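You operate a simulated robot arm through the tools that you are given. There is no shell and no other tool. Be economical: measure what you need, move in short steps, check, and stop when the job is done.

Carry out the task below with a simulated robot arm. There is one attempt and no reset: what you move stays moved.

TASK
Put the white square block from the top of the spinner bench on the clear glass dish and the pink square block on top of the card tube.

It is judged by the outcome, as a careful person would: the job done as asked, and still so three seconds after it is handed in. It fails if anything else is knocked over, pushed out of place, dropped, spilled or broken.

THE ROBOT
A 6-joint arm with a two-finger parallel gripper, fixed in place. Base frame: the origin is at the foot of the arm, x ahead of it, y to its left, z up; the work surface is at about z = 0. Lengths are in mm, angles in degrees, forces in N, time in s.
With the tool pointing down near the work surface it reaches from about 160 to 420 mm from the base axis. Its first joint turns from -66.0 to 66.0 degrees. Payload 1.57 kg.
Tool frame: the origin (TCP) lies between the finger pads and is the grasp point; the fingertips stand 30 mm ahead of it; z points along the fingers, y is the line along which they close. The gripper opens to 80 mm. The fingers are 17 mm wide and 12 mm thick; the gripper's body (40 by 82 mm) begins 80 mm behind the TCP.
Orientation is that of the tool frame in the base frame, as [roll, pitch, yaw] about the fixed x, y, z axes, in that order (R = Rz(yaw) Ry(pitch) Rx(roll)). With the fingers straight down and closing along the base's y, the tool's x points along the base's -x, its y along +y and its z along -z.

THE INTERFACE
- The arm moves only by the tool arm_command. Its argument "series" is a list of rows, each a list of 2 entries, a list of its own where there are three numbers: the shift along the tool's x, y, z in mm, then the turn, a rotation vector about the tool's x, y, z in degrees. In form: [[[tx, ty, tz], [wx, wy, wz]], ...]. A call has 1 to 8 rows; each row is the pose to reach, as a shift and turn from the pose commanded when the call began, along the tool's axes at that moment. "fingers" is the closure in counts, from 0 (fully open) to 255 (shut), set as the call begins (left out, the last holds). A row lasts 0.2 s, in which the tool goes at most 50 mm and 8.6 degrees; a call with a longer step from one row to the next is refused whole, and so is a gripper value outside its range. A pose out of reach is approached as far as the arm can. The call stops where the force on the tool passes 40 N (or 10 N more than at its start, if that is more) or the arm is blocked; 0.2 s more then pass. The fingers move at their own pace (about 153 mm/s each) and stop on an object; they squeeze with about 24 N. The grip force told is the motor's: it shows also when the fingers shut on nothing. Time passes only in rows, and 0.2 s behind the last, so rows that repeat a pose let the fingers close. It gives the time, the measured TCP pose, the force on the tool (base axes), the opening and the grip force at its end, in the units of the frame above (readings bear some noise), and new pictures: "show" is both (left out), scene, wrist or none.
- Cameras (640 x 400 px; columns grow to the right, rows downward): "scene" is fixed at [39.4, -318.8, 432.9]; the picture's right is [0.91, -0.41, 0.00], its down [-0.23, -0.52, -0.82] and it looks along [0.34, 0.75, -0.57] (base axes); focal length 228 px, centre (320, 200). "wrist" rides on the gripper at [-32, 0, -78] in the tool frame; the picture's right is [0.00, -1.00, 0.00], its down [0.97, 0.00, -0.24] and it looks along [0.24, 0.00, 0.97] (tool axes); focal length 218 px, centre (320, 200).
- pixel_to_xyz(camera, pixels): for up to 12 pixels [column, row] of the newest picture of that camera ("zoom" is the newest enlarged one), the place [x, y, z] in the base frame of the surface seen there, good to about 2 mm, but the place of the scene camera against the robot may be out by one fixed shift of up to 12 mm in any direction. No time passes.
- zoom(camera, box): a new picture of the part [left, top, right, bottom] of that camera's present view, enlarged. No time passes.
- sign_off(): hands the job in; it is judged then, once.

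Work in short steps. Measure before you move; look again where a grasp or a placing could have gone wrong, and mend it. You have 60 turns and 120 pictures in all, the two below and enlarged ones among them. Open the gripper and draw the arm clear of the work before you hand the job in, unless the task says otherwise; then end with one line.

The tools are called after "Emit:" as name(argument=value, ...) on one line, values as JSON. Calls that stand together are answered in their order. arm_command: Moves the arm, as the interface text tells. Its arguments: {"type":"object","properties":{"series":{"type":"array","items":{"type":"array"}},"fingers":{"type":"number"},"show":{"type":"string","enum":["both","scene","wrist","none"]}},"required":["series"]} The other tools are called the same way: pixel_to_xyz (camera, pixels) gives the place of the surface under pixels of a picture; zoom (camera, box) takes an enlarged picture of a part of a camera's view; sign_off () hands the job in.

At the start:

```text
time_s: 0.0
position: [274.1, 100.2, 231.6]
tcp_rot: [-180.0, 0.1, 180.0]
ft_force: [0.1, -0.5, 0.3]
gripper_width: 80.1
grasp_force: 0.1
```

scene: 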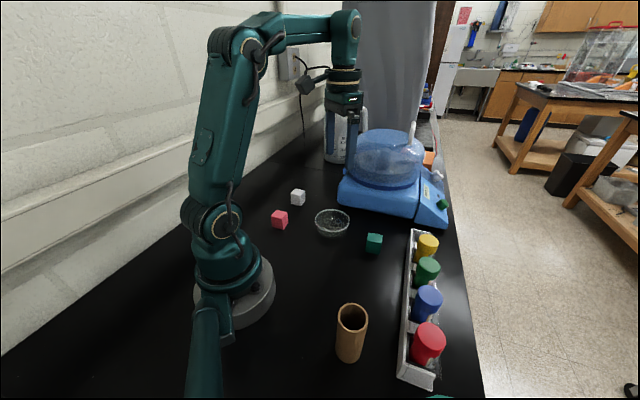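
wrist: 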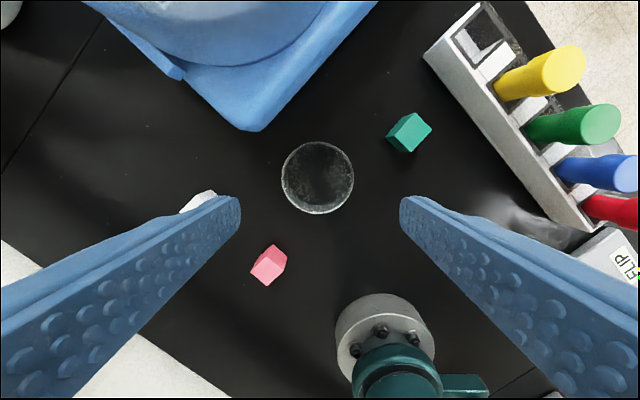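

I'll measure the blocks, the dish and the tube first: white block near (298,197), pink near (280,219), dish near (332,222) and tube near (351,330).

Emit:
zoom(camera="scene", box=[250, 170, 410, 270])

Emit:
pixel_to_xyz(camera="scene", pixels=[[298, 193], [280, 215], [333, 228], [316, 222], [350, 222], [337, 318], [367, 318], [351, 304], [352, 330], [351, 360], [373, 238], [300, 240]])

Emit:
pixel_to_xyz(camera="wrist", pixels=[[265, 265], [317, 178], [282, 178], [353, 178], [317, 143], [317, 213], [408, 130], [202, 197], [300, 250]])

Emit:
zoom(camera="scene", box=[300, 280, 412, 370])

```text
4.00 times, centred on (330, 220) of scene
```

zoom: 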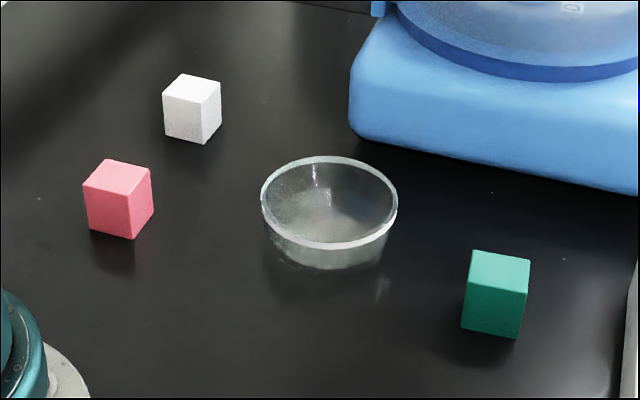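

```text
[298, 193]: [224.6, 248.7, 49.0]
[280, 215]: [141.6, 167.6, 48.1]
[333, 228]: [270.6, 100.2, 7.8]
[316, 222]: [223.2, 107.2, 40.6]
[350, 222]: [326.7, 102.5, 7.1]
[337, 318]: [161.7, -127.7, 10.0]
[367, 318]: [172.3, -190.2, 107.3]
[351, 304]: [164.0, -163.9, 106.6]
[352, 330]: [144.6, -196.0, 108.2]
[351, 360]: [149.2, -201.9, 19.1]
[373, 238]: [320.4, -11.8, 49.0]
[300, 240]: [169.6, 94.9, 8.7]
```

```text
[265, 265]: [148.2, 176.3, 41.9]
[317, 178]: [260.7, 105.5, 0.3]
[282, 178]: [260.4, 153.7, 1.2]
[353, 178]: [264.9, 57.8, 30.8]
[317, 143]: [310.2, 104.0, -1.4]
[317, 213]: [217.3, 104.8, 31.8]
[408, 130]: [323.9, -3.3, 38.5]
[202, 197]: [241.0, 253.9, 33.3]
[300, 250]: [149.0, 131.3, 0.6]
```

```text
4.44 times, centred on (356, 325) of scene
```

zoom: 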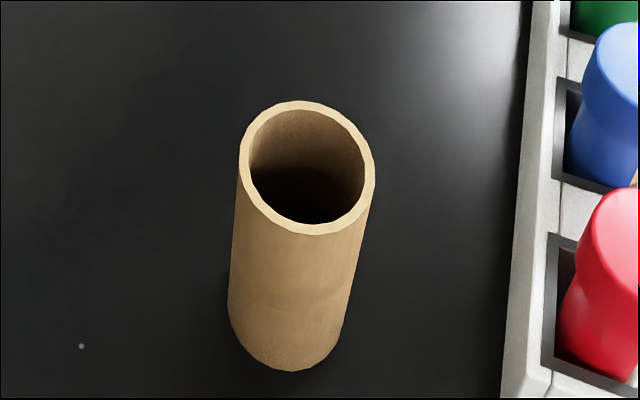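

Scene depths read about 9 mm high on the table, so the wrist camera is the better reference. I'll check the wall, the centrifuge and the tube rim before moving over the white block.

Emit:
pixel_to_xyz(camera="zoom", pixels=[[245, 150], [370, 180], [308, 105], [300, 229], [252, 150], [362, 180], [285, 369], [240, 190], [80, 345]])

Emit:
pixel_to_xyz(camera="scene", pixels=[[250, 185], [270, 160], [230, 130], [300, 130], [345, 185], [390, 135], [385, 180], [335, 150], [372, 150]])

Emit:
pixel_to_xyz(camera="wrist", pixels=[[20, 300], [120, 380], [10, 15], [200, 100], [240, 127], [280, 80], [240, 10]])

```text
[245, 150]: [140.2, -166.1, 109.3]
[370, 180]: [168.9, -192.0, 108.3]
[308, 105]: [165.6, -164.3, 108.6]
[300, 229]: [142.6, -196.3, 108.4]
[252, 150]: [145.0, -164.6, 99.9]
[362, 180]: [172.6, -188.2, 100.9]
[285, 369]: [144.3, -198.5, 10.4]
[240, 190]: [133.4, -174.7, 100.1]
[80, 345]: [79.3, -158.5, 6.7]
```

```text
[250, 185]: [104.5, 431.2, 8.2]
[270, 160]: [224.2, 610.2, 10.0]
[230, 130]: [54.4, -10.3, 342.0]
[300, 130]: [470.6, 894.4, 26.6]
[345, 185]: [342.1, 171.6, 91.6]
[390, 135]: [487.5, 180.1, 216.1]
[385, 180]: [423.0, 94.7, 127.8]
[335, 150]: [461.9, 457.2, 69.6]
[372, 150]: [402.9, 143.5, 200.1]
```

```text
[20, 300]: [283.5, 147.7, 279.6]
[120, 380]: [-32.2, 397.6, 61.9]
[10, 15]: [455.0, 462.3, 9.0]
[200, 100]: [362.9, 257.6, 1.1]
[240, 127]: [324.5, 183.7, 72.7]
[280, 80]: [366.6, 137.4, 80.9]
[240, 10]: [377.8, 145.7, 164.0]
```

The way to the white block is clear. I'll move over it at this height and look.

Emit:
arm_command(series=[[[11, 37, 0], [0, 0, 0]], [[22, 74, 0], [0, 0, 0]], [[33, 111, 0], [0, 0, 0]], [[44, 146, 0], [0, 0, 0]], [[44, 146, 0], [0, 0, 0]]], fingers=0, show="wrist")

```text
time_s: 1.2
position: [230.9, 245.8, 230.7]
tcp_rot: [-179.9, 0.0, -180.0]
ft_force: [-0.4, 0.1, -1.0]
gripper_width: 80.1
grasp_force: 0.0
```

wrist: 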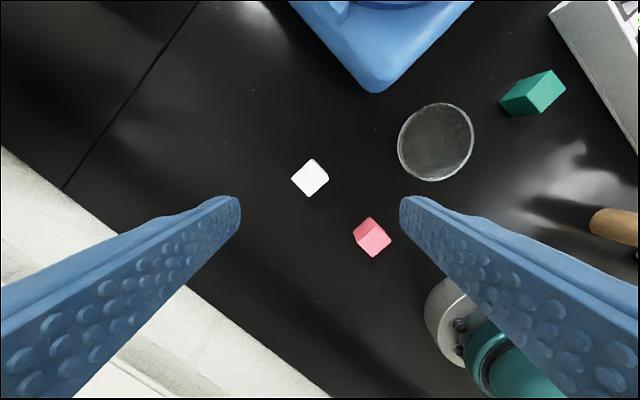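

Emit:
zoom(camera="wrist", box=[270, 150, 398, 260])

Emit:
pixel_to_xyz(camera="wrist", pixels=[[294, 178], [311, 161], [327, 176], [309, 193], [311, 177], [355, 238], [366, 221], [386, 236], [372, 238], [340, 178]])

```text
3.64 times, centred on (334, 205) of wrist
```

zoom: 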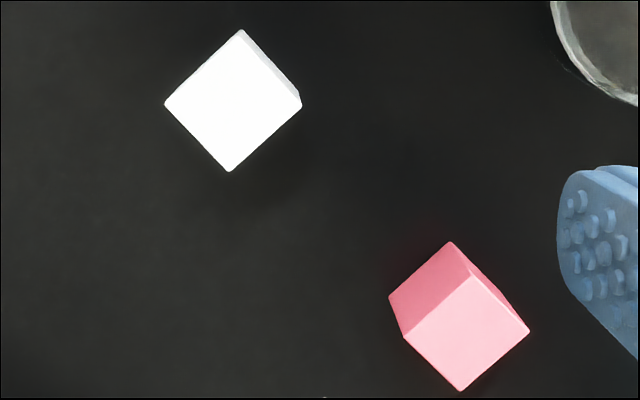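

```text
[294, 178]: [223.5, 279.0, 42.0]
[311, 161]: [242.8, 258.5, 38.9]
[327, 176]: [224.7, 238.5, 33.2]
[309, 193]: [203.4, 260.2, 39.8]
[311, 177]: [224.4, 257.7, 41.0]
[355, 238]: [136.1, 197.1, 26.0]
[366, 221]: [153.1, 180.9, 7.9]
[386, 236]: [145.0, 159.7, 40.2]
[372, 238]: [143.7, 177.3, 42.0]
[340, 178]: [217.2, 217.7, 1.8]
```

Now the precise top corners of both blocks and more rim points, from the enlarged picture.

Emit:
pixel_to_xyz(camera="zoom", pixels=[[168, 103], [239, 36], [296, 104], [228, 168], [232, 102], [407, 335], [470, 279], [525, 330], [461, 387], [466, 333]])

Emit:
pixel_to_xyz(camera="wrist", pixels=[[400, 140], [473, 140], [440, 105], [433, 180], [435, 142], [420, 150], [450, 130], [405, 165], [465, 170], [390, 150]])

Emit:
zoom(camera="wrist", box=[380, 90, 492, 190])

```text
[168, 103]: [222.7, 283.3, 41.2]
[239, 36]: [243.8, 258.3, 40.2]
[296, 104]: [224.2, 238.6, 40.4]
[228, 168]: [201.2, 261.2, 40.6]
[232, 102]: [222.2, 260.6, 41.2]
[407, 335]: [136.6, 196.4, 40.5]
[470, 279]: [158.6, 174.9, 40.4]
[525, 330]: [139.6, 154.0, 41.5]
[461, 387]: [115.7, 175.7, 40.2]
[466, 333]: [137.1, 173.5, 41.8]
```

```text
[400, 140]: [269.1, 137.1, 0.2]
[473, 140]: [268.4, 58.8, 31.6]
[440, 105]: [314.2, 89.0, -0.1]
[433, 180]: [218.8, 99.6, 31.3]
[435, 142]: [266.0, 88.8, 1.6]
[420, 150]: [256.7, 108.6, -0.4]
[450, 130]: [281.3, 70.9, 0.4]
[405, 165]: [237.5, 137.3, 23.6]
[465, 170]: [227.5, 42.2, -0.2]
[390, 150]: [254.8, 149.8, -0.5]
```

```text
4.00 times, centred on (436, 140) of wrist
```

zoom: 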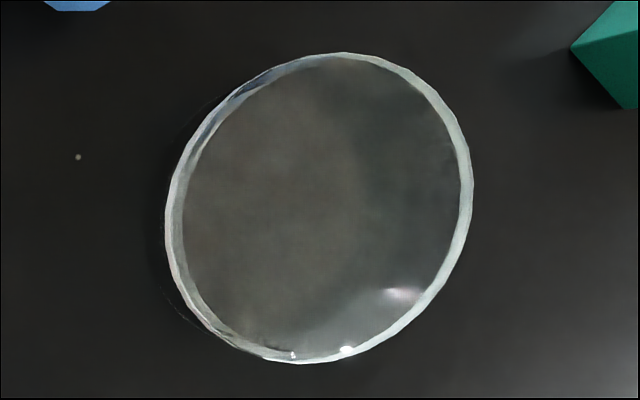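

The blocks are about 31 mm square and 40 mm high, with edges at 45°. White is centred near (223,260) and pink near (137.6,175). I'll turn −45° about tool z, centre over white and come partway down.

Emit:
arm_command(series=[[[2, 3, 15], [0, 0, -7.5]], [[4, 6, 30], [0, 0, -15]], [[5, 9, 45], [0, 0, -22.5]], [[6, 12, 60], [0, 0, -30]], [[7, 14.4, 80], [0, 0, -37.5]], [[7, 14.4, 100], [0, 0, -45]], [[7, 14.4, 110], [0, 0, -45]], [[7, 14.4, 110], [0, 0, -45]]], show="wrist")

Emit:
pixel_to_xyz(camera="zoom", pixels=[[172, 210], [466, 200], [345, 57], [300, 358]])

```text
time_s: 3.0
position: [224.2, 261.1, 122.3]
tcp_rot: [-179.9, 0.0, -134.9]
ft_force: [0.1, 0.3, 0.9]
gripper_width: 80.1
grasp_force: 0.1
```

wrist: 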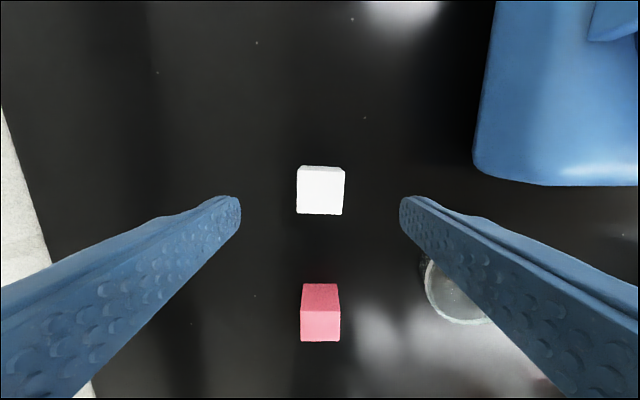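

```text
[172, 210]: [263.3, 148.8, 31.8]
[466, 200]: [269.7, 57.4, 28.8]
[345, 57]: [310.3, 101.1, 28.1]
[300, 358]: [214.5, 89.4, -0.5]
```

The block is centred between the fingers (columns 297–344) and square to them. I'll check its centre along tool x, then go down to TCP z ≈ 42.

Emit:
pixel_to_xyz(camera="wrist", pixels=[[320, 170], [320, 212], [320, 192], [299, 192], [342, 192]])

Emit:
arm_command(series=[[[0, 0, 30], [0, 0, 0]], [[0, 0, 60], [0, 0, 0]], [[0, 0, 80], [0, 0, 0]], [[0, 0, 80], [0, 0, 0]]])

```text
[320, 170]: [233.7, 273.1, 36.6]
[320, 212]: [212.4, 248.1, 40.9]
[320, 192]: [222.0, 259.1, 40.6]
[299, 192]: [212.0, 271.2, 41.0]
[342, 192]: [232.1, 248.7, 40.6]
```

```text
time_s: 4.0
position: [224.0, 259.2, 40.1]
tcp_rot: [-180.0, 0.1, -135.1]
ft_force: [-0.1, 0.4, 0.2]
gripper_width: 80.0
grasp_force: 0.0
```

scene: 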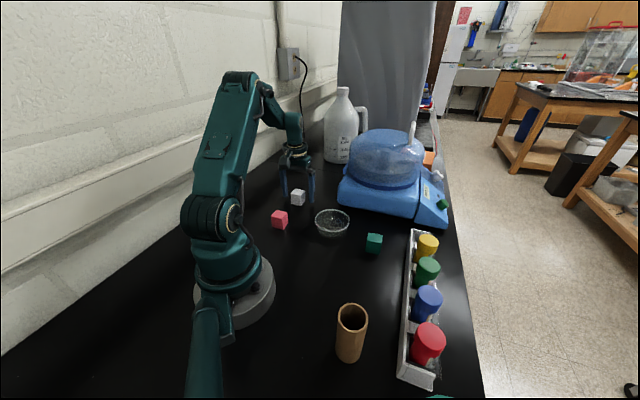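
wrist: 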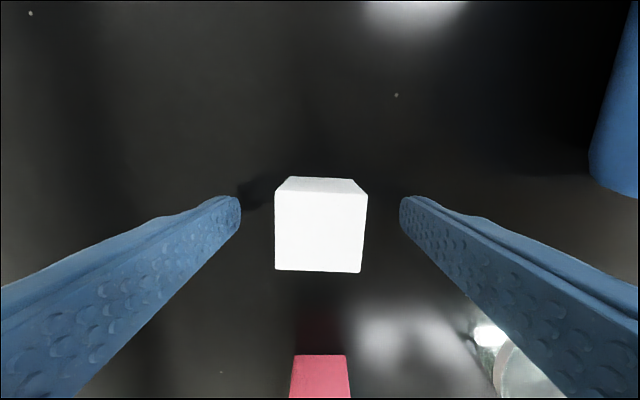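

The fingers straddle the white block. I'll close on it.

Emit:
arm_command(series=[[[0, 0, 0], [0, 0, 0]], [[0, 0, 0], [0, 0, 0]], [[0, 0, 0], [0, 0, 0]]], fingers=255, show="none")

Emit:
arm_command(series=[[[0, 0, -25], [0, 0, 0]], [[0, 0, -60], [0, 0, 0]], [[0, 0, -90], [0, 0, 0]], [[0, 0, -90], [0, 0, 0]]], show="wrist")

```text
time_s: 4.8
position: [224.2, 258.1, 41.0]
tcp_rot: [-179.9, -0.1, -135.0]
ft_force: [-1.0, 0.1, 0.5]
gripper_width: 34.4
grasp_force: 24.5
```

```text
time_s: 5.8
position: [222.6, 259.3, 131.9]
tcp_rot: [-179.9, -0.1, -135.1]
ft_force: [-0.3, -0.1, -1.8]
gripper_width: 34.3
grasp_force: 23.7
```

wrist: 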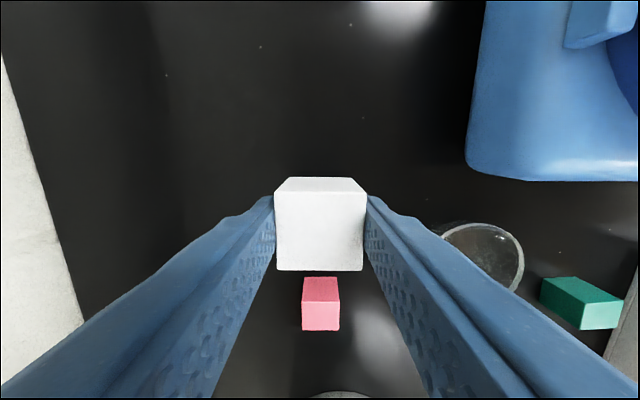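

The white block is held (34 mm wide), with its bottom about 40 mm below the TCP. I'll carry it at z ≈ 131 to above the dish centre (264,103).

Emit:
arm_command(series=[[[16, -28, 0], [0, 0, 0]], [[32, -56, 0], [0, 0, 0]], [[48, -84, 0], [0, 0, 0]], [[65, -112, 0], [0, 0, 0]], [[81.2, -139.8, 0], [0, 0, 0]], [[81.2, -139.8, 0], [0, 0, 0]]])

```text
time_s: 7.2
position: [265.0, 102.5, 131.5]
tcp_rot: [-179.9, 0.1, -135.0]
ft_force: [0.1, -0.2, -1.3]
gripper_width: 34.5
grasp_force: 24.2
```

scene: 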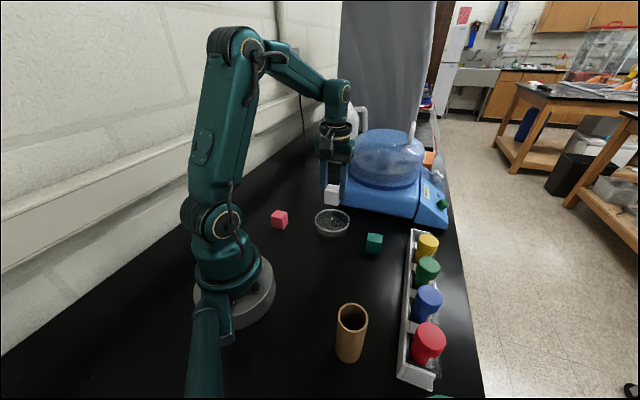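
wrist: 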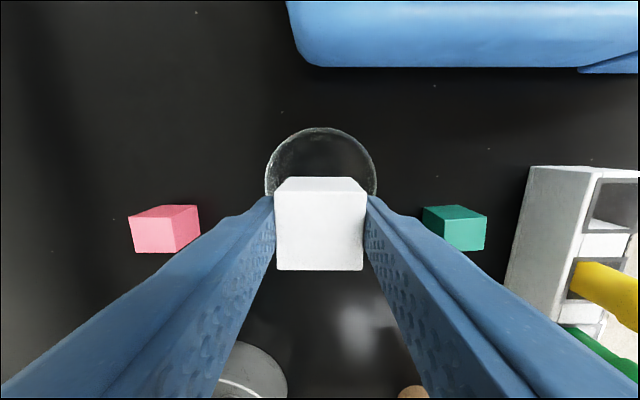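

The dish is symmetric about the block (columns 265–377). I'll check its far rim.

Emit:
pixel_to_xyz(camera="wrist", pixels=[[318, 130], [268, 180], [374, 180], [300, 131], [340, 132], [320, 134]])

Emit:
pixel_to_xyz(camera="scene", pixels=[[331, 230], [331, 225], [331, 222], [331, 210], [331, 233], [331, 240]])

Emit:
zoom(camera="scene", box=[290, 170, 386, 250])

```text
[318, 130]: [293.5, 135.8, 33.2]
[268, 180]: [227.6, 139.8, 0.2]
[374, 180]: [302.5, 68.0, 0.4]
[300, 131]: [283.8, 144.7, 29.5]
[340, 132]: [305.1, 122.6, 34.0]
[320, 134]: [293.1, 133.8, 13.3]
```

```text
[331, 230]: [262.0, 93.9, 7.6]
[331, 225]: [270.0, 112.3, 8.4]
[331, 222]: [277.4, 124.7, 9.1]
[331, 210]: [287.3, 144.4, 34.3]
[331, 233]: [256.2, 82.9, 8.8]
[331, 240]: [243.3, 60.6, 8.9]
```

```text
5.00 times, centred on (338, 210) of scene
```

zoom: 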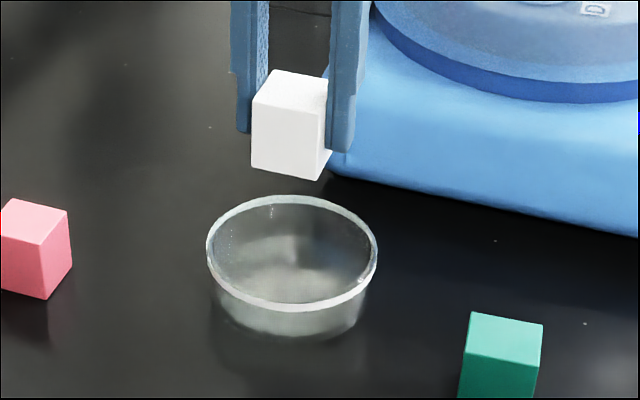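

It's centred. I'll lower to TCP z ≈ 50, which puts the block bottom about 9 mm above the table, then creep.

Emit:
arm_command(series=[[[0, 0, 30], [0, 0, 0]], [[0, 0, 55], [0, 0, 0]], [[0, 0, 72], [0, 0, 0]], [[0, 0, 81], [0, 0, 0]], [[0, 0, 81], [0, 0, 0]]])

```text
time_s: 8.4
position: [264.8, 104.9, 49.1]
tcp_rot: [-179.9, 0.0, -135.0]
ft_force: [0.5, 0.1, -0.9]
gripper_width: 34.3
grasp_force: 24.2
```

scene: 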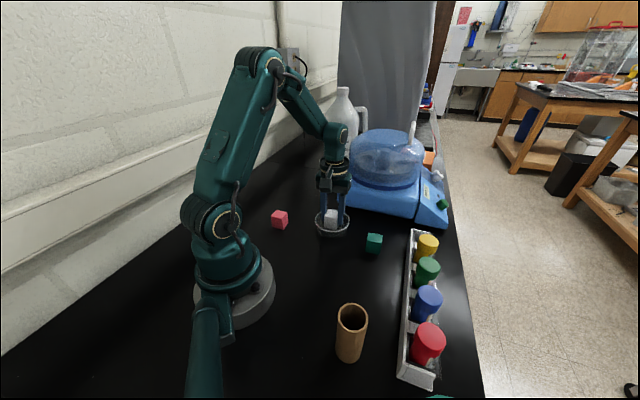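
wrist: 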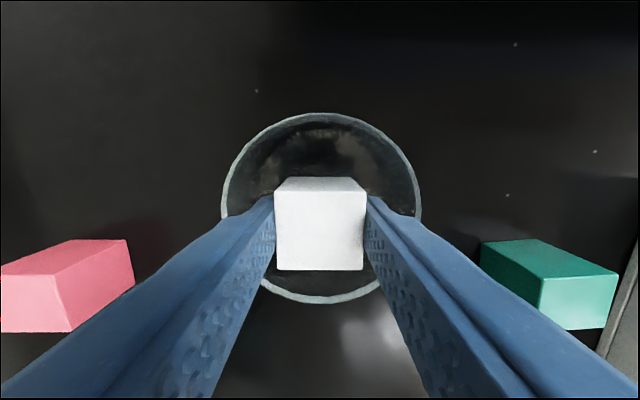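

No contact yet and it's centred inside the rim. I'll creep down and read the force.

Emit:
arm_command(series=[[[0, 0, 1.5], [0, 0, 0]], [[0, 0, 3], [0, 0, 0]], [[0, 0, 3], [0, 0, 0]]], show="none")

```text
time_s: 9.2
position: [264.0, 104.2, 48.0]
tcp_rot: [-179.9, 0.0, -135.0]
ft_force: [0.2, -0.6, -1.1]
gripper_width: 34.2
grasp_force: 23.9
```

Emit:
arm_command(series=[[[0, 0, 1], [0, 0, 0]], [[0, 0, 2], [0, 0, 0]], [[0, 0, 2], [0, 0, 0]]], show="none")

```text
time_s: 10.0
position: [264.8, 103.4, 45.8]
tcp_rot: [-179.9, 0.1, -135.0]
ft_force: [-3.5, -2.9, 18.1]
gripper_width: 34.6
grasp_force: 24.1
```

It's on the dish floor (18 N). I'll ease up 1 mm and open partway to about 45 mm, inside the dish.

Emit:
arm_command(series=[[[0, 0, -1], [0, 0, 0]], [[0, 0, -1], [0, 0, 0]], [[0, 0, -1], [0, 0, 0]]], fingers=112)

```text
time_s: 10.8
position: [264.4, 104.1, 45.1]
tcp_rot: [-180.0, 0.0, -135.0]
ft_force: [-0.3, 0.6, -0.5]
gripper_width: 44.7
grasp_force: 0.1
```

scene: 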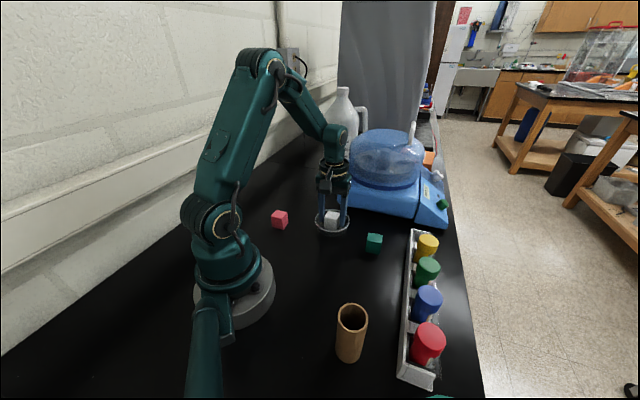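
wrist: 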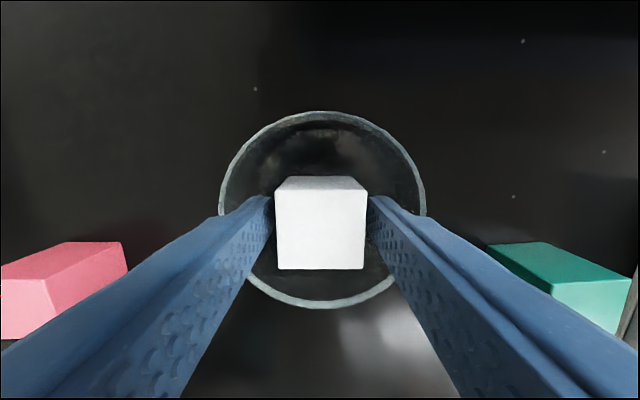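

Released and upright. I'll lift straight out, then go over the pink block and open fully after that.

Emit:
arm_command(series=[[[0, 0, -30], [0, 0, 0]], [[0, 0, -70], [0, 0, 0]], [[0, 0, -90], [0, 0, 0]], [[10, 35, -90], [0, 0, 0]], [[20, 70, -90], [0, 0, 0]], [[30, 105, -90], [0, 0, 0]], [[39.4, 139.9, -90], [0, 0, 0]], [[39.4, 139.9, -90], [0, 0, 0]]])

Emit:
arm_command(series=[[[0, 0, 0], [0, 0, 0]], [[0, 0, 0], [0, 0, 0]]], fingers=0, show="wrist")

Emit:
zoom(camera="scene", box=[250, 180, 362, 250])

```text
time_s: 12.6
position: [138.9, 173.4, 135.5]
tcp_rot: [-179.8, -0.1, -135.0]
ft_force: [0.2, 0.4, -0.1]
gripper_width: 44.9
grasp_force: 0.1
```

scene: 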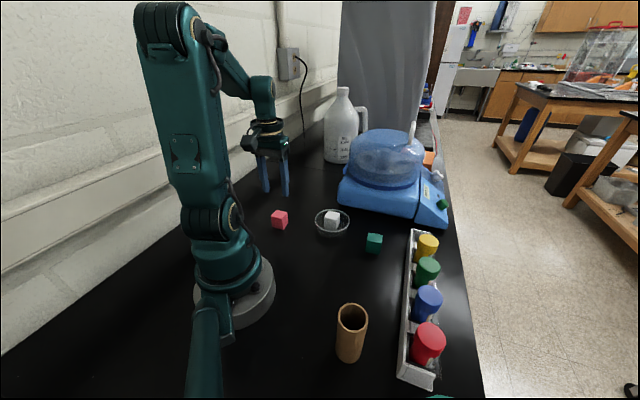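
wrist: 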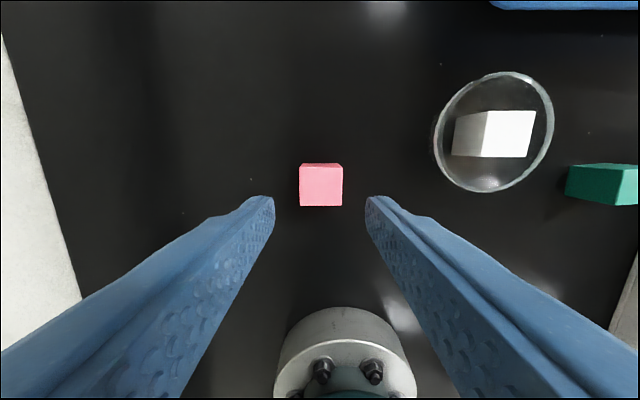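

```text
time_s: 13.2
position: [137.8, 173.5, 135.4]
tcp_rot: [-179.8, 0.0, -135.0]
ft_force: [-0.2, 0.2, -0.1]
gripper_width: 80.1
grasp_force: 0.0
```

wrist: 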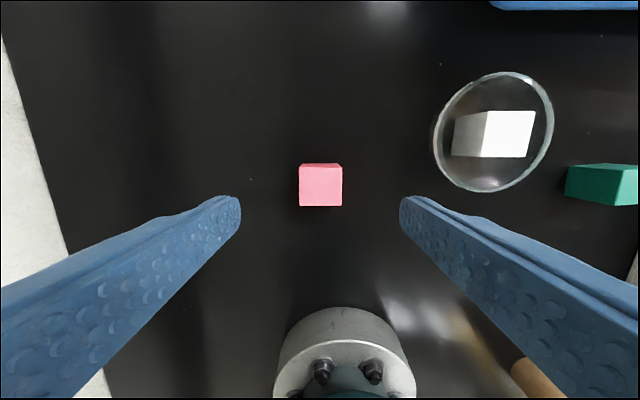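

```text
5.71 times, centred on (306, 215) of scene
```

zoom: 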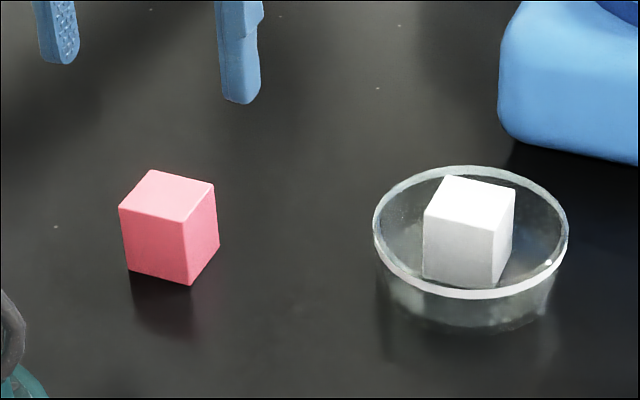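

White stands in the dish. Pink sits centred between the fingers, so I'll measure its top to get the centre along tool x.

Emit:
pixel_to_xyz(camera="wrist", pixels=[[302, 169], [340, 169], [302, 204], [340, 204], [321, 186], [321, 168], [321, 205]])

```text
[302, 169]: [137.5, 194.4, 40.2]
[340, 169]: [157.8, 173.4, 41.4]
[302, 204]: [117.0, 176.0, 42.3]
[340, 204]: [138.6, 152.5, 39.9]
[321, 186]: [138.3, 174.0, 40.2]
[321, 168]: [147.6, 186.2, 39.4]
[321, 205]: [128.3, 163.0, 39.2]
```

Its centre (138,174) matches the TCP. I'll go down to z ≈ 45.

Emit:
arm_command(series=[[[0, 0, 30], [0, 0, 0]], [[0, 0, 60], [0, 0, 0]], [[0, 0, 80], [0, 0, 0]], [[0, 0, 91], [0, 0, 0]], [[0, 0, 91], [0, 0, 0]]], show="wrist")

```text
time_s: 14.4
position: [138.7, 174.6, 45.1]
tcp_rot: [-180.0, 0.1, -134.9]
ft_force: [0.2, 0.5, -0.1]
gripper_width: 80.1
grasp_force: 0.0
```

wrist: 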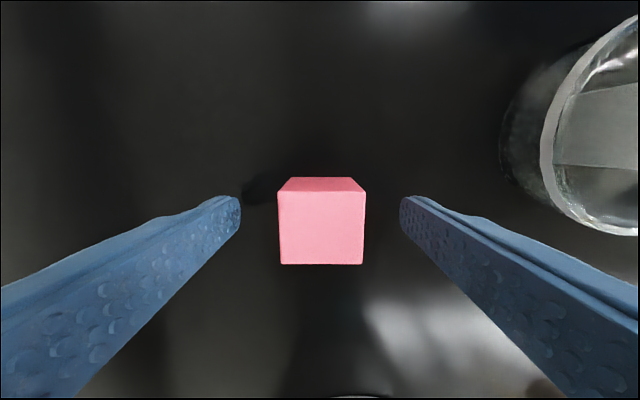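

Straddled and centred. I'll close and lift.

Emit:
arm_command(series=[[[0, 0, 0], [0, 0, 0]], [[0, 0, 0], [0, 0, 0]], [[0, 0, 0], [0, 0, 0]]], fingers=255, show="none")

Emit:
arm_command(series=[[[0, 0, -30], [0, 0, 0]], [[0, 0, -70], [0, 0, 0]], [[0, 0, -110], [0, 0, 0]], [[0, 0, -150], [0, 0, 0]], [[0, 0, -185], [0, 0, 0]], [[0, 0, -185], [0, 0, 0]]], show="wrist")

```text
time_s: 15.2
position: [137.1, 173.3, 44.2]
tcp_rot: [-180.0, 0.0, -135.0]
ft_force: [-0.6, 0.2, -0.4]
gripper_width: 34.4
grasp_force: 23.5
```

```text
time_s: 16.6
position: [138.3, 174.3, 230.7]
tcp_rot: [-179.8, 0.0, -135.0]
ft_force: [0.5, -0.4, -1.9]
gripper_width: 34.3
grasp_force: 23.8
```

wrist: 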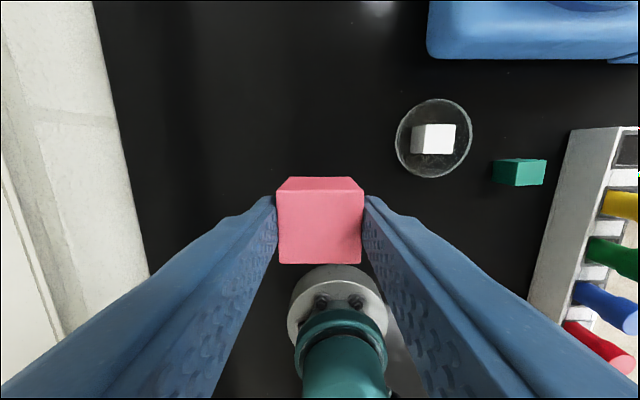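

Pink is held, bottom about 40 mm below the TCP. I'll swing at z 231 to (240,0), turning with the base.

Emit:
arm_command(series=[[[7, -28, 0], [0, 0, 6.5]], [[14.5, -56, 0], [0, 0, 13]], [[21.8, -84, 0], [0, 0, 19.5]], [[29, -112, 0], [0, 0, 26]], [[36.4, -140, 0], [0, 0, 32.5]], [[43.6, -168, 0], [0, 0, 39]], [[50.9, -195.2, 0], [0, 0, 45]], [[50.9, -195.2, 0], [0, 0, 45]]], show="wrist")

```text
time_s: 18.4
position: [239.6, 0.2, 230.0]
tcp_rot: [180.0, 0.0, 179.9]
ft_force: [0.5, 0.2, -1.8]
gripper_width: 34.1
grasp_force: 24.5
```

wrist: 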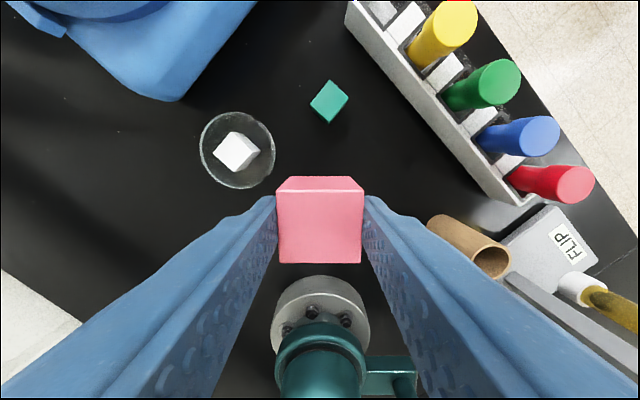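

The tube rim shows at (492,262). I'll measure it and the neighbours by wrist camera: red tube, FLIP box and the bar beside it.

Emit:
zoom(camera="wrist", box=[416, 190, 640, 330])

Emit:
pixel_to_xyz(camera="wrist", pixels=[[510, 262], [475, 262], [491, 246], [492, 278], [570, 185], [540, 140], [560, 230], [575, 285], [560, 320], [600, 300], [520, 205], [442, 215]])

```text
2.86 times, centred on (528, 260) of wrist
```

zoom: 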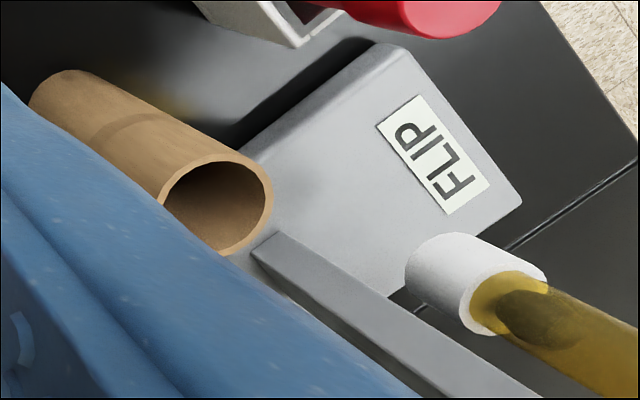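

```text
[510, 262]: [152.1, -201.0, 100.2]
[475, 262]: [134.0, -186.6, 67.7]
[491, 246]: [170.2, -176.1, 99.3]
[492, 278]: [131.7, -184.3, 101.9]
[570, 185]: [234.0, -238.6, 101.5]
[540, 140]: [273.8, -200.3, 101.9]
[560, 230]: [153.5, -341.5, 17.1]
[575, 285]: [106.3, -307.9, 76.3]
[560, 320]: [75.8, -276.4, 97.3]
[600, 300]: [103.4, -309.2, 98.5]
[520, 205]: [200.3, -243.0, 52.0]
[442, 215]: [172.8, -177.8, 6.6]
```

More rim points on the tube, and where the bar lies.

Emit:
pixel_to_xyz(camera="zoom", pixels=[[268, 195], [266, 218], [246, 241], [230, 250], [205, 160], [230, 157], [254, 168], [180, 172], [262, 250], [285, 238], [440, 360], [440, 250]])

```text
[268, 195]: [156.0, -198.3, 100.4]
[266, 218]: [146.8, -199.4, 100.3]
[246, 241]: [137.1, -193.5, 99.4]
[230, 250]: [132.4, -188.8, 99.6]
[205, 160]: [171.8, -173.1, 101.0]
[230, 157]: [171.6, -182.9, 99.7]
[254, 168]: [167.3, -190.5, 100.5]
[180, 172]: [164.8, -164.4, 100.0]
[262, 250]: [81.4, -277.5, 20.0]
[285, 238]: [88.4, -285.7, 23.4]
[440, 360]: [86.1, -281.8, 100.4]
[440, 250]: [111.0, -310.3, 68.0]
```

The tube top is centred near (151.5,−178.5) at z 100, outer radius about 20.5. The post is more than 100 mm away. I'll move above it at z 230, turning another 45°.

Emit:
arm_command(series=[[[12.5, -25.5, 0], [0, 0, 6.5]], [[25, -51, 0], [0, 0, 13]], [[37.7, -76.5, 0], [0, 0, 19.5]], [[50.3, -102, 0], [0, 0, 26]], [[63, -127.5, 0], [0, 0, 32.5]], [[75.5, -153, 0], [0, 0, 39]], [[88.3, -178.5, 0], [0, 0, 45]], [[88.3, -178.5, 0], [0, 0, 45]]])

```text
time_s: 20.2
position: [151.5, -177.6, 229.8]
tcp_rot: [-180.0, 0.0, 134.9]
ft_force: [0.2, -0.8, -1.2]
gripper_width: 34.6
grasp_force: 23.8
```

scene: 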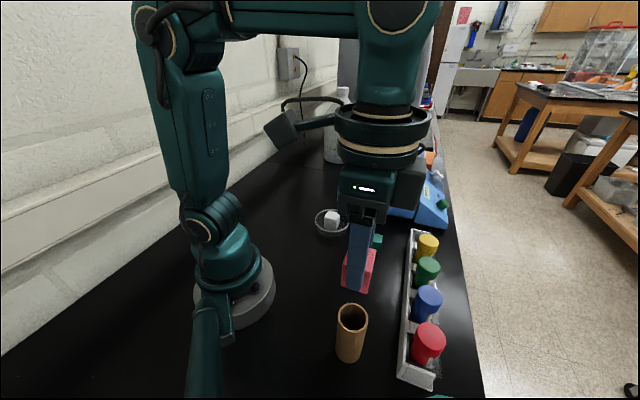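
wrist: 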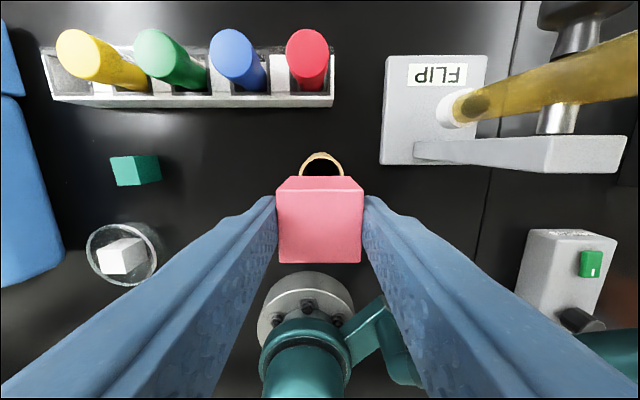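

The tube rim is centred behind the block (column 321). I'll measure the far rim and the clamp's distance before lowering.

Emit:
pixel_to_xyz(camera="wrist", pixels=[[321, 155], [302, 165], [341, 165], [310, 156], [333, 156], [600, 75], [480, 105], [530, 150], [620, 150], [570, 260]])

Emit:
zoom(camera="wrist", box=[272, 140, 368, 200])

```text
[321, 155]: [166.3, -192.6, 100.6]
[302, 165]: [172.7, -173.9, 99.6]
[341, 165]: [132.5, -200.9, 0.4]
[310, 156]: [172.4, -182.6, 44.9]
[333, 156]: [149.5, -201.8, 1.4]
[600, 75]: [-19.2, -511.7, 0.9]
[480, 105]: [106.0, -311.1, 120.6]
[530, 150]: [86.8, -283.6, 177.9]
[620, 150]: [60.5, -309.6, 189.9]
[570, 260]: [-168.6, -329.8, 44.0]
```

```text
6.67 times, centred on (320, 170) of wrist
```

zoom: 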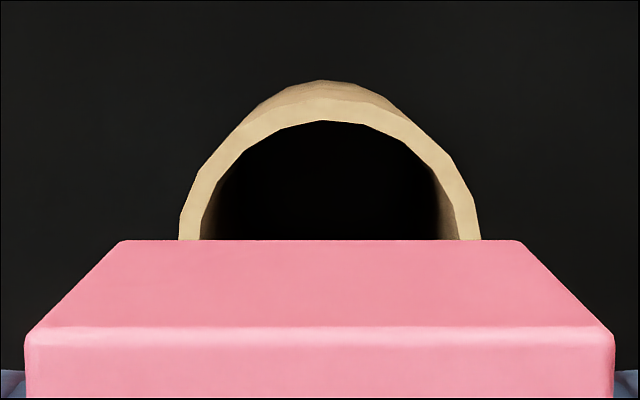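

Emit:
pixel_to_xyz(camera="zoom", pixels=[[330, 110], [330, 102], [190, 230], [470, 230], [207, 170], [450, 170], [260, 125], [400, 125]])

```text
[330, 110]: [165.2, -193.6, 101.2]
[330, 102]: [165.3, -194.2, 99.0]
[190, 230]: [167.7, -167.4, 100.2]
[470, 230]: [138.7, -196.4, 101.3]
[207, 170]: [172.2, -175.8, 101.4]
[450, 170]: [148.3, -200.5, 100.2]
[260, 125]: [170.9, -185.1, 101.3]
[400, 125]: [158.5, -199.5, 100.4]
```

The tube centre comes to (151,−179), so I need a correction of tool x −0.8, y −1.5. I'll lower to TCP z ≈ 152, putting the block bottom about 7 mm above the rim.

Emit:
arm_command(series=[[[-0.8, -1.5, 0], [0, 0, 0]], [[-0.8, -1.5, 25], [0, 0, 0]], [[-0.8, -1.5, 50], [0, 0, 0]], [[-0.8, -1.5, 70], [0, 0, 0]], [[-0.8, -1.5, 78], [0, 0, 0]], [[-0.8, -1.5, 78], [0, 0, 0]]])

Emit:
zoom(camera="scene", box=[290, 240, 418, 370])

```text
time_s: 21.6
position: [151.7, -180.0, 152.1]
tcp_rot: [-180.0, 0.0, 135.0]
ft_force: [-0.6, 0.1, -0.8]
gripper_width: 34.6
grasp_force: 24.1
```

scene: 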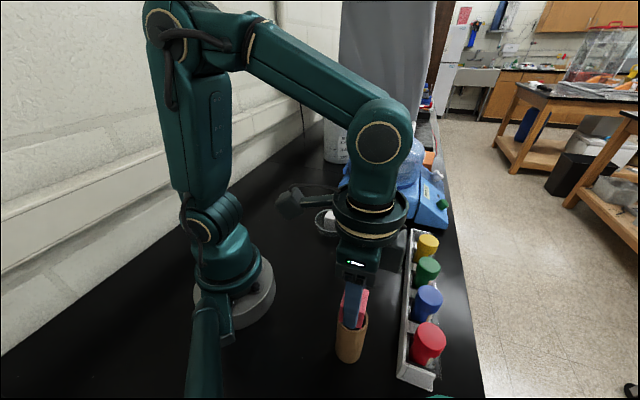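
wrist: 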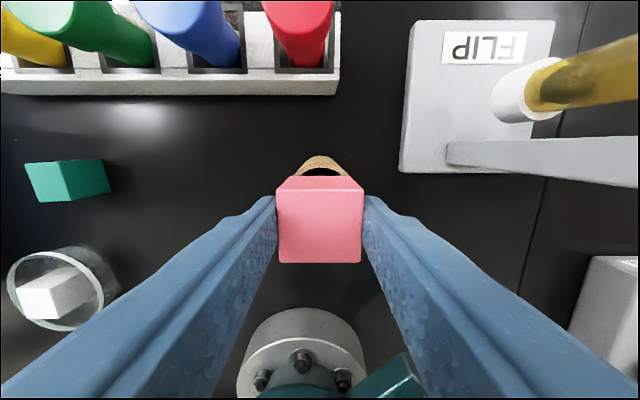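

```text
3.08 times, centred on (354, 305) of scene
```

zoom: 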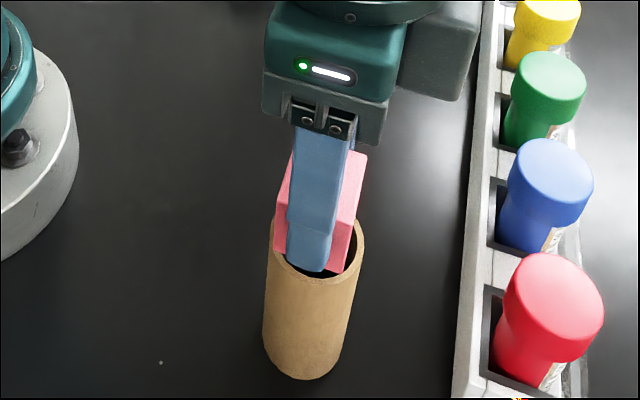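

Aligned: the rim peeks out evenly behind the block. I'll creep down.

Emit:
arm_command(series=[[[0, 0, 1.5], [0, 0, 0]], [[0, 0, 3], [0, 0, 0]], [[0, 0, 4], [0, 0, 0]], [[0, 0, 4], [0, 0, 0]]], show="none")

```text
time_s: 22.6
position: [152.1, -178.9, 148.2]
tcp_rot: [180.0, 0.1, 135.0]
ft_force: [-0.1, 0.2, -1.6]
gripper_width: 34.2
grasp_force: 24.0
```

Emit:
arm_command(series=[[[0, 0, 1], [0, 0, 0]], [[0, 0, 2], [0, 0, 0]], [[0, 0, 2], [0, 0, 0]]], show="none")

```text
time_s: 23.4
position: [151.0, -178.6, 146.4]
tcp_rot: [180.0, 0.1, 135.0]
ft_force: [-0.3, -0.3, -0.6]
gripper_width: 34.2
grasp_force: 24.3
```

Emit:
arm_command(series=[[[0, 0, 0.7], [0, 0, 0]], [[0, 0, 1.4], [0, 0, 0]], [[0, 0, 1.4], [0, 0, 0]]])

Emit:
zoom(camera="scene", box=[310, 270, 390, 370])

```text
time_s: 24.2
position: [150.1, -179.5, 145.2]
tcp_rot: [180.0, 0.1, 134.9]
ft_force: [1.0, -0.3, 0.5]
gripper_width: 34.6
grasp_force: 24.1
```

scene: 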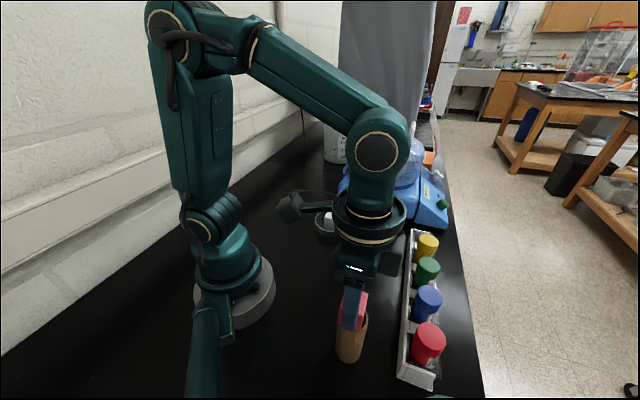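
wrist: 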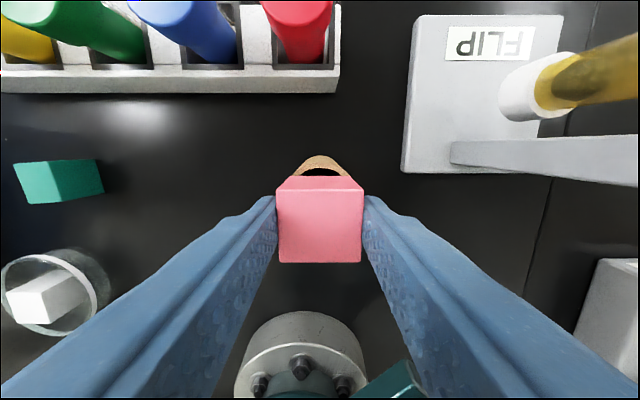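

```text
4.00 times, centred on (350, 320) of scene
```

zoom: 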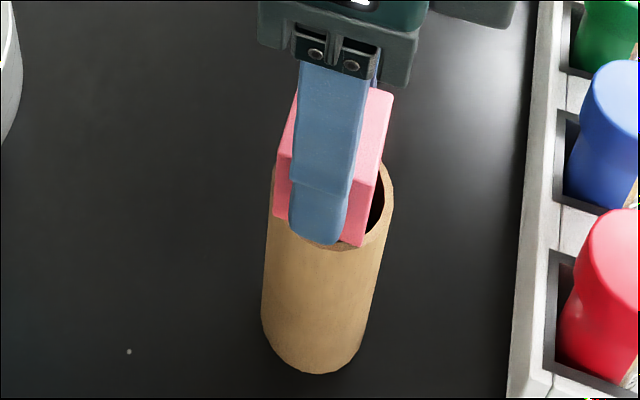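

The scene zoom shows the dark bore just visible on the outer side, so the block sits about 1 mm inward. I'll lift slightly, shift 1.3 mm outward and lower until contact.

Emit:
arm_command(series=[[[0, 0, -2], [0, 0, 0]], [[-1.3, 0, -2], [0, 0, 0]], [[-1.3, 0, -2], [0, 0, 0]], [[-1.3, 0, -0.5], [0, 0, 0]], [[-1.3, 0, 0.5], [0, 0, 0]], [[-1.3, 0, 0.5], [0, 0, 0]]], show="none")

```text
time_s: 25.6
position: [151.3, -179.2, 145.6]
tcp_rot: [-179.9, 0.3, 135.0]
ft_force: [-1.3, 1.2, 16.6]
gripper_width: 34.4
grasp_force: 24.2
```

Firm contact at 16.6 N. I'll ease off 0.5 mm and open to about 46 mm.

Emit:
arm_command(series=[[[0, 0, -0.5], [0, 0, 0]], [[0, 0, -0.5], [0, 0, 0]]], show="none")

Emit:
arm_command(series=[[[0, 0, 0], [0, 0, 0]], [[0, 0, 0], [0, 0, 0]]], fingers=108)

Emit:
zoom(camera="scene", box=[310, 270, 390, 370])

```text
time_s: 26.2
position: [153.4, -179.9, 145.7]
tcp_rot: [179.9, 0.1, 135.0]
ft_force: [-0.1, -0.7, 10.1]
gripper_width: 34.5
grasp_force: 24.0
```

```text
time_s: 26.8
position: [152.1, -180.1, 145.0]
tcp_rot: [-180.0, -0.1, 134.9]
ft_force: [0.8, -0.2, -1.2]
gripper_width: 46.1
grasp_force: 0.1
```

scene: 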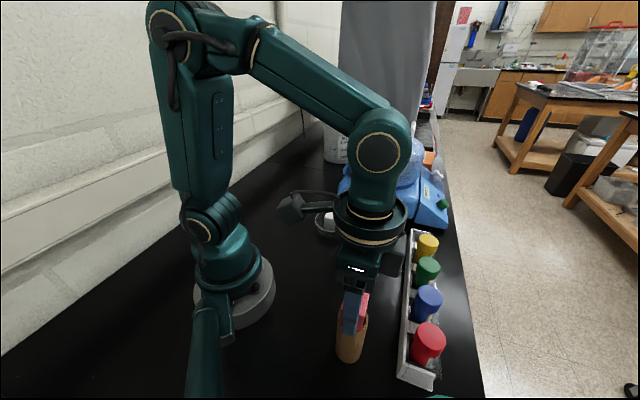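
wrist: 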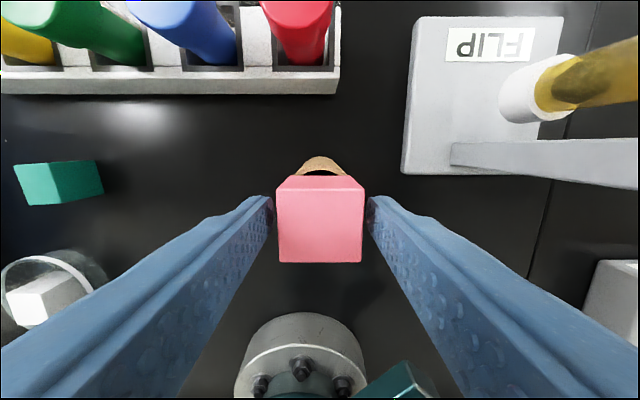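

```text
4.00 times, centred on (350, 320) of scene
```

zoom: 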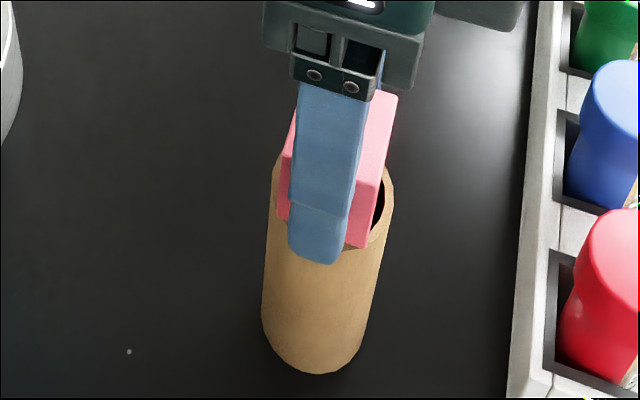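

Released and resting on the rim. I'll lift straight up, clear of the block.

Emit:
arm_command(series=[[[0, 0, -10], [0, 0, 0]], [[0, 0, -30], [0, 0, 0]], [[0, 0, -60], [0, 0, 0]], [[0, 0, -90], [0, 0, 0]], [[0, 0, -90], [0, 0, 0]]])

Emit:
zoom(camera="scene", box=[310, 270, 390, 370])

```text
time_s: 28.0
position: [152.3, -180.3, 235.4]
tcp_rot: [-180.0, 0.1, 134.9]
ft_force: [-0.1, -0.1, -0.2]
gripper_width: 46.3
grasp_force: 0.1
```

scene: 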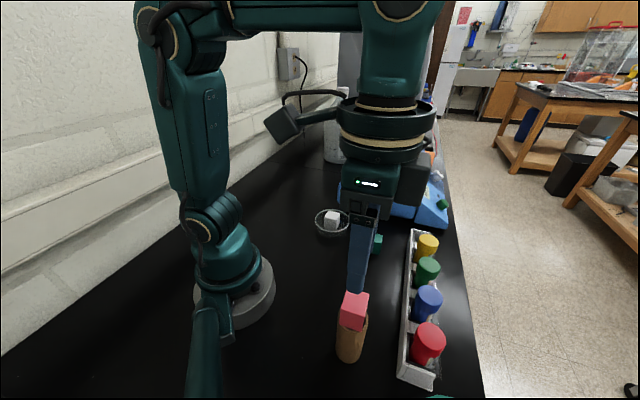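
wrist: 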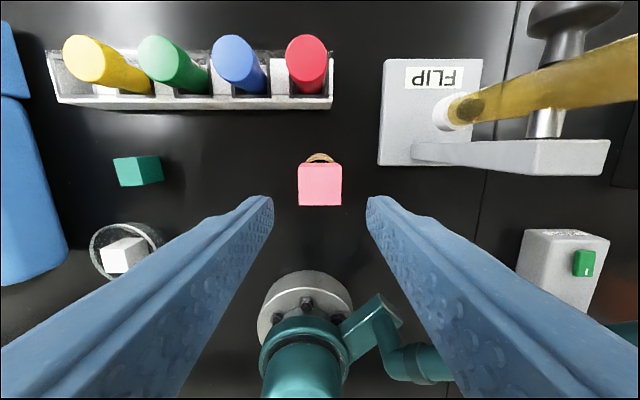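

```text
4.00 times, centred on (350, 320) of scene
```

zoom: 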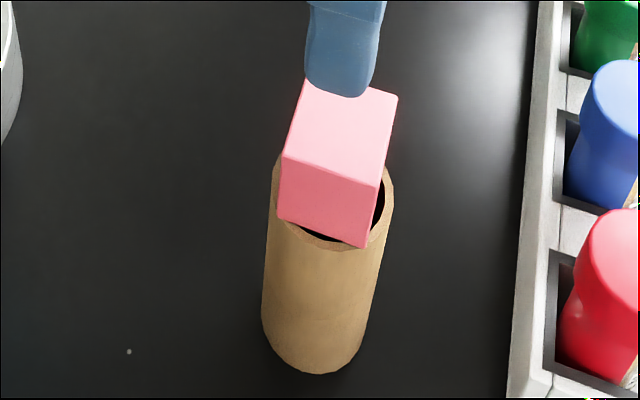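

The block sits on the rim. I'll check its top is level, then draw the arm back and open up.

Emit:
pixel_to_xyz(camera="wrist", pixels=[[302, 168], [338, 168], [302, 202], [338, 202], [320, 185]])

Emit:
arm_command(series=[[[0, 30, -10], [0, 0, -6.5]], [[0, 60, -10], [0, 0, -13]], [[-10, 90, -10], [0, 0, -19.5]], [[-10, 120, -10], [0, 0, -26]], [[-5, 150, -10], [0, 0, -32.5]], [[0, 175, -10], [0, 0, -39]], [[0, 185, -10], [0, 0, -45]]], fingers=0)

Emit:
zoom(camera="scene", box=[280, 190, 420, 370])

```text
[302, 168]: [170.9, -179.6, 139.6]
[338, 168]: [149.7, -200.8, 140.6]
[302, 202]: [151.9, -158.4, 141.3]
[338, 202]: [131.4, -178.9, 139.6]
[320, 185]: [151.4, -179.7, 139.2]
```

```text
time_s: 29.6
position: [283.3, -49.0, 245.0]
tcp_rot: [-180.0, 0.1, -179.9]
ft_force: [-0.6, 1.5, 0.7]
gripper_width: 80.1
grasp_force: 0.0
```

scene: 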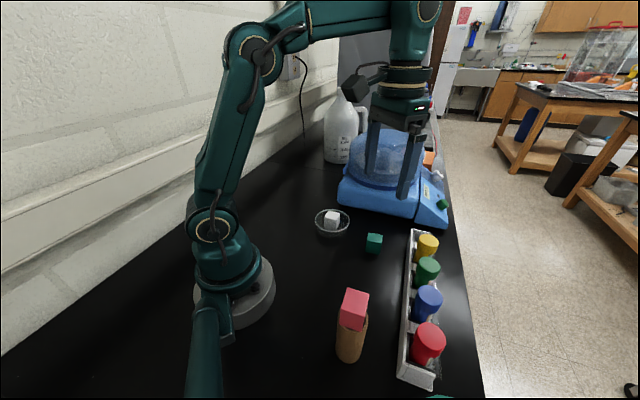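
wrist: 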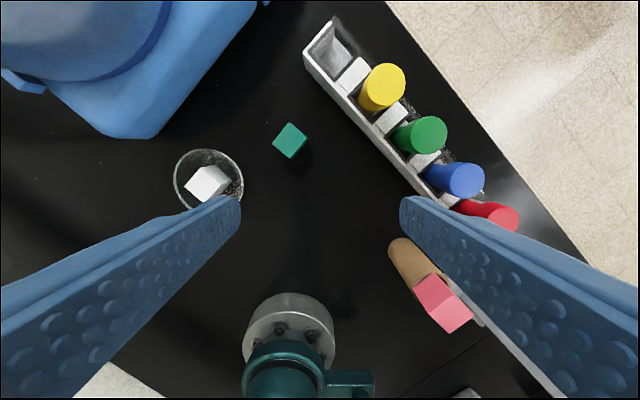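

```text
2.22 times, centred on (350, 280) of scene
```

zoom: 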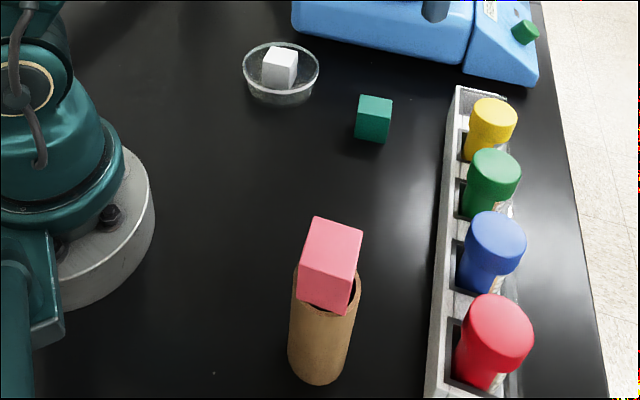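

Both blocks are placed and level, pink centred at (151,−180) with its top at z 140, and everything else is where it was. The arm is clear and the gripper is open, so I'll hand in.

Emit:
sign_off()

```text
The job is handed in.
```

The white block is in the glass dish and the pink block is balanced level on top of the card tube; nothing else was moved.
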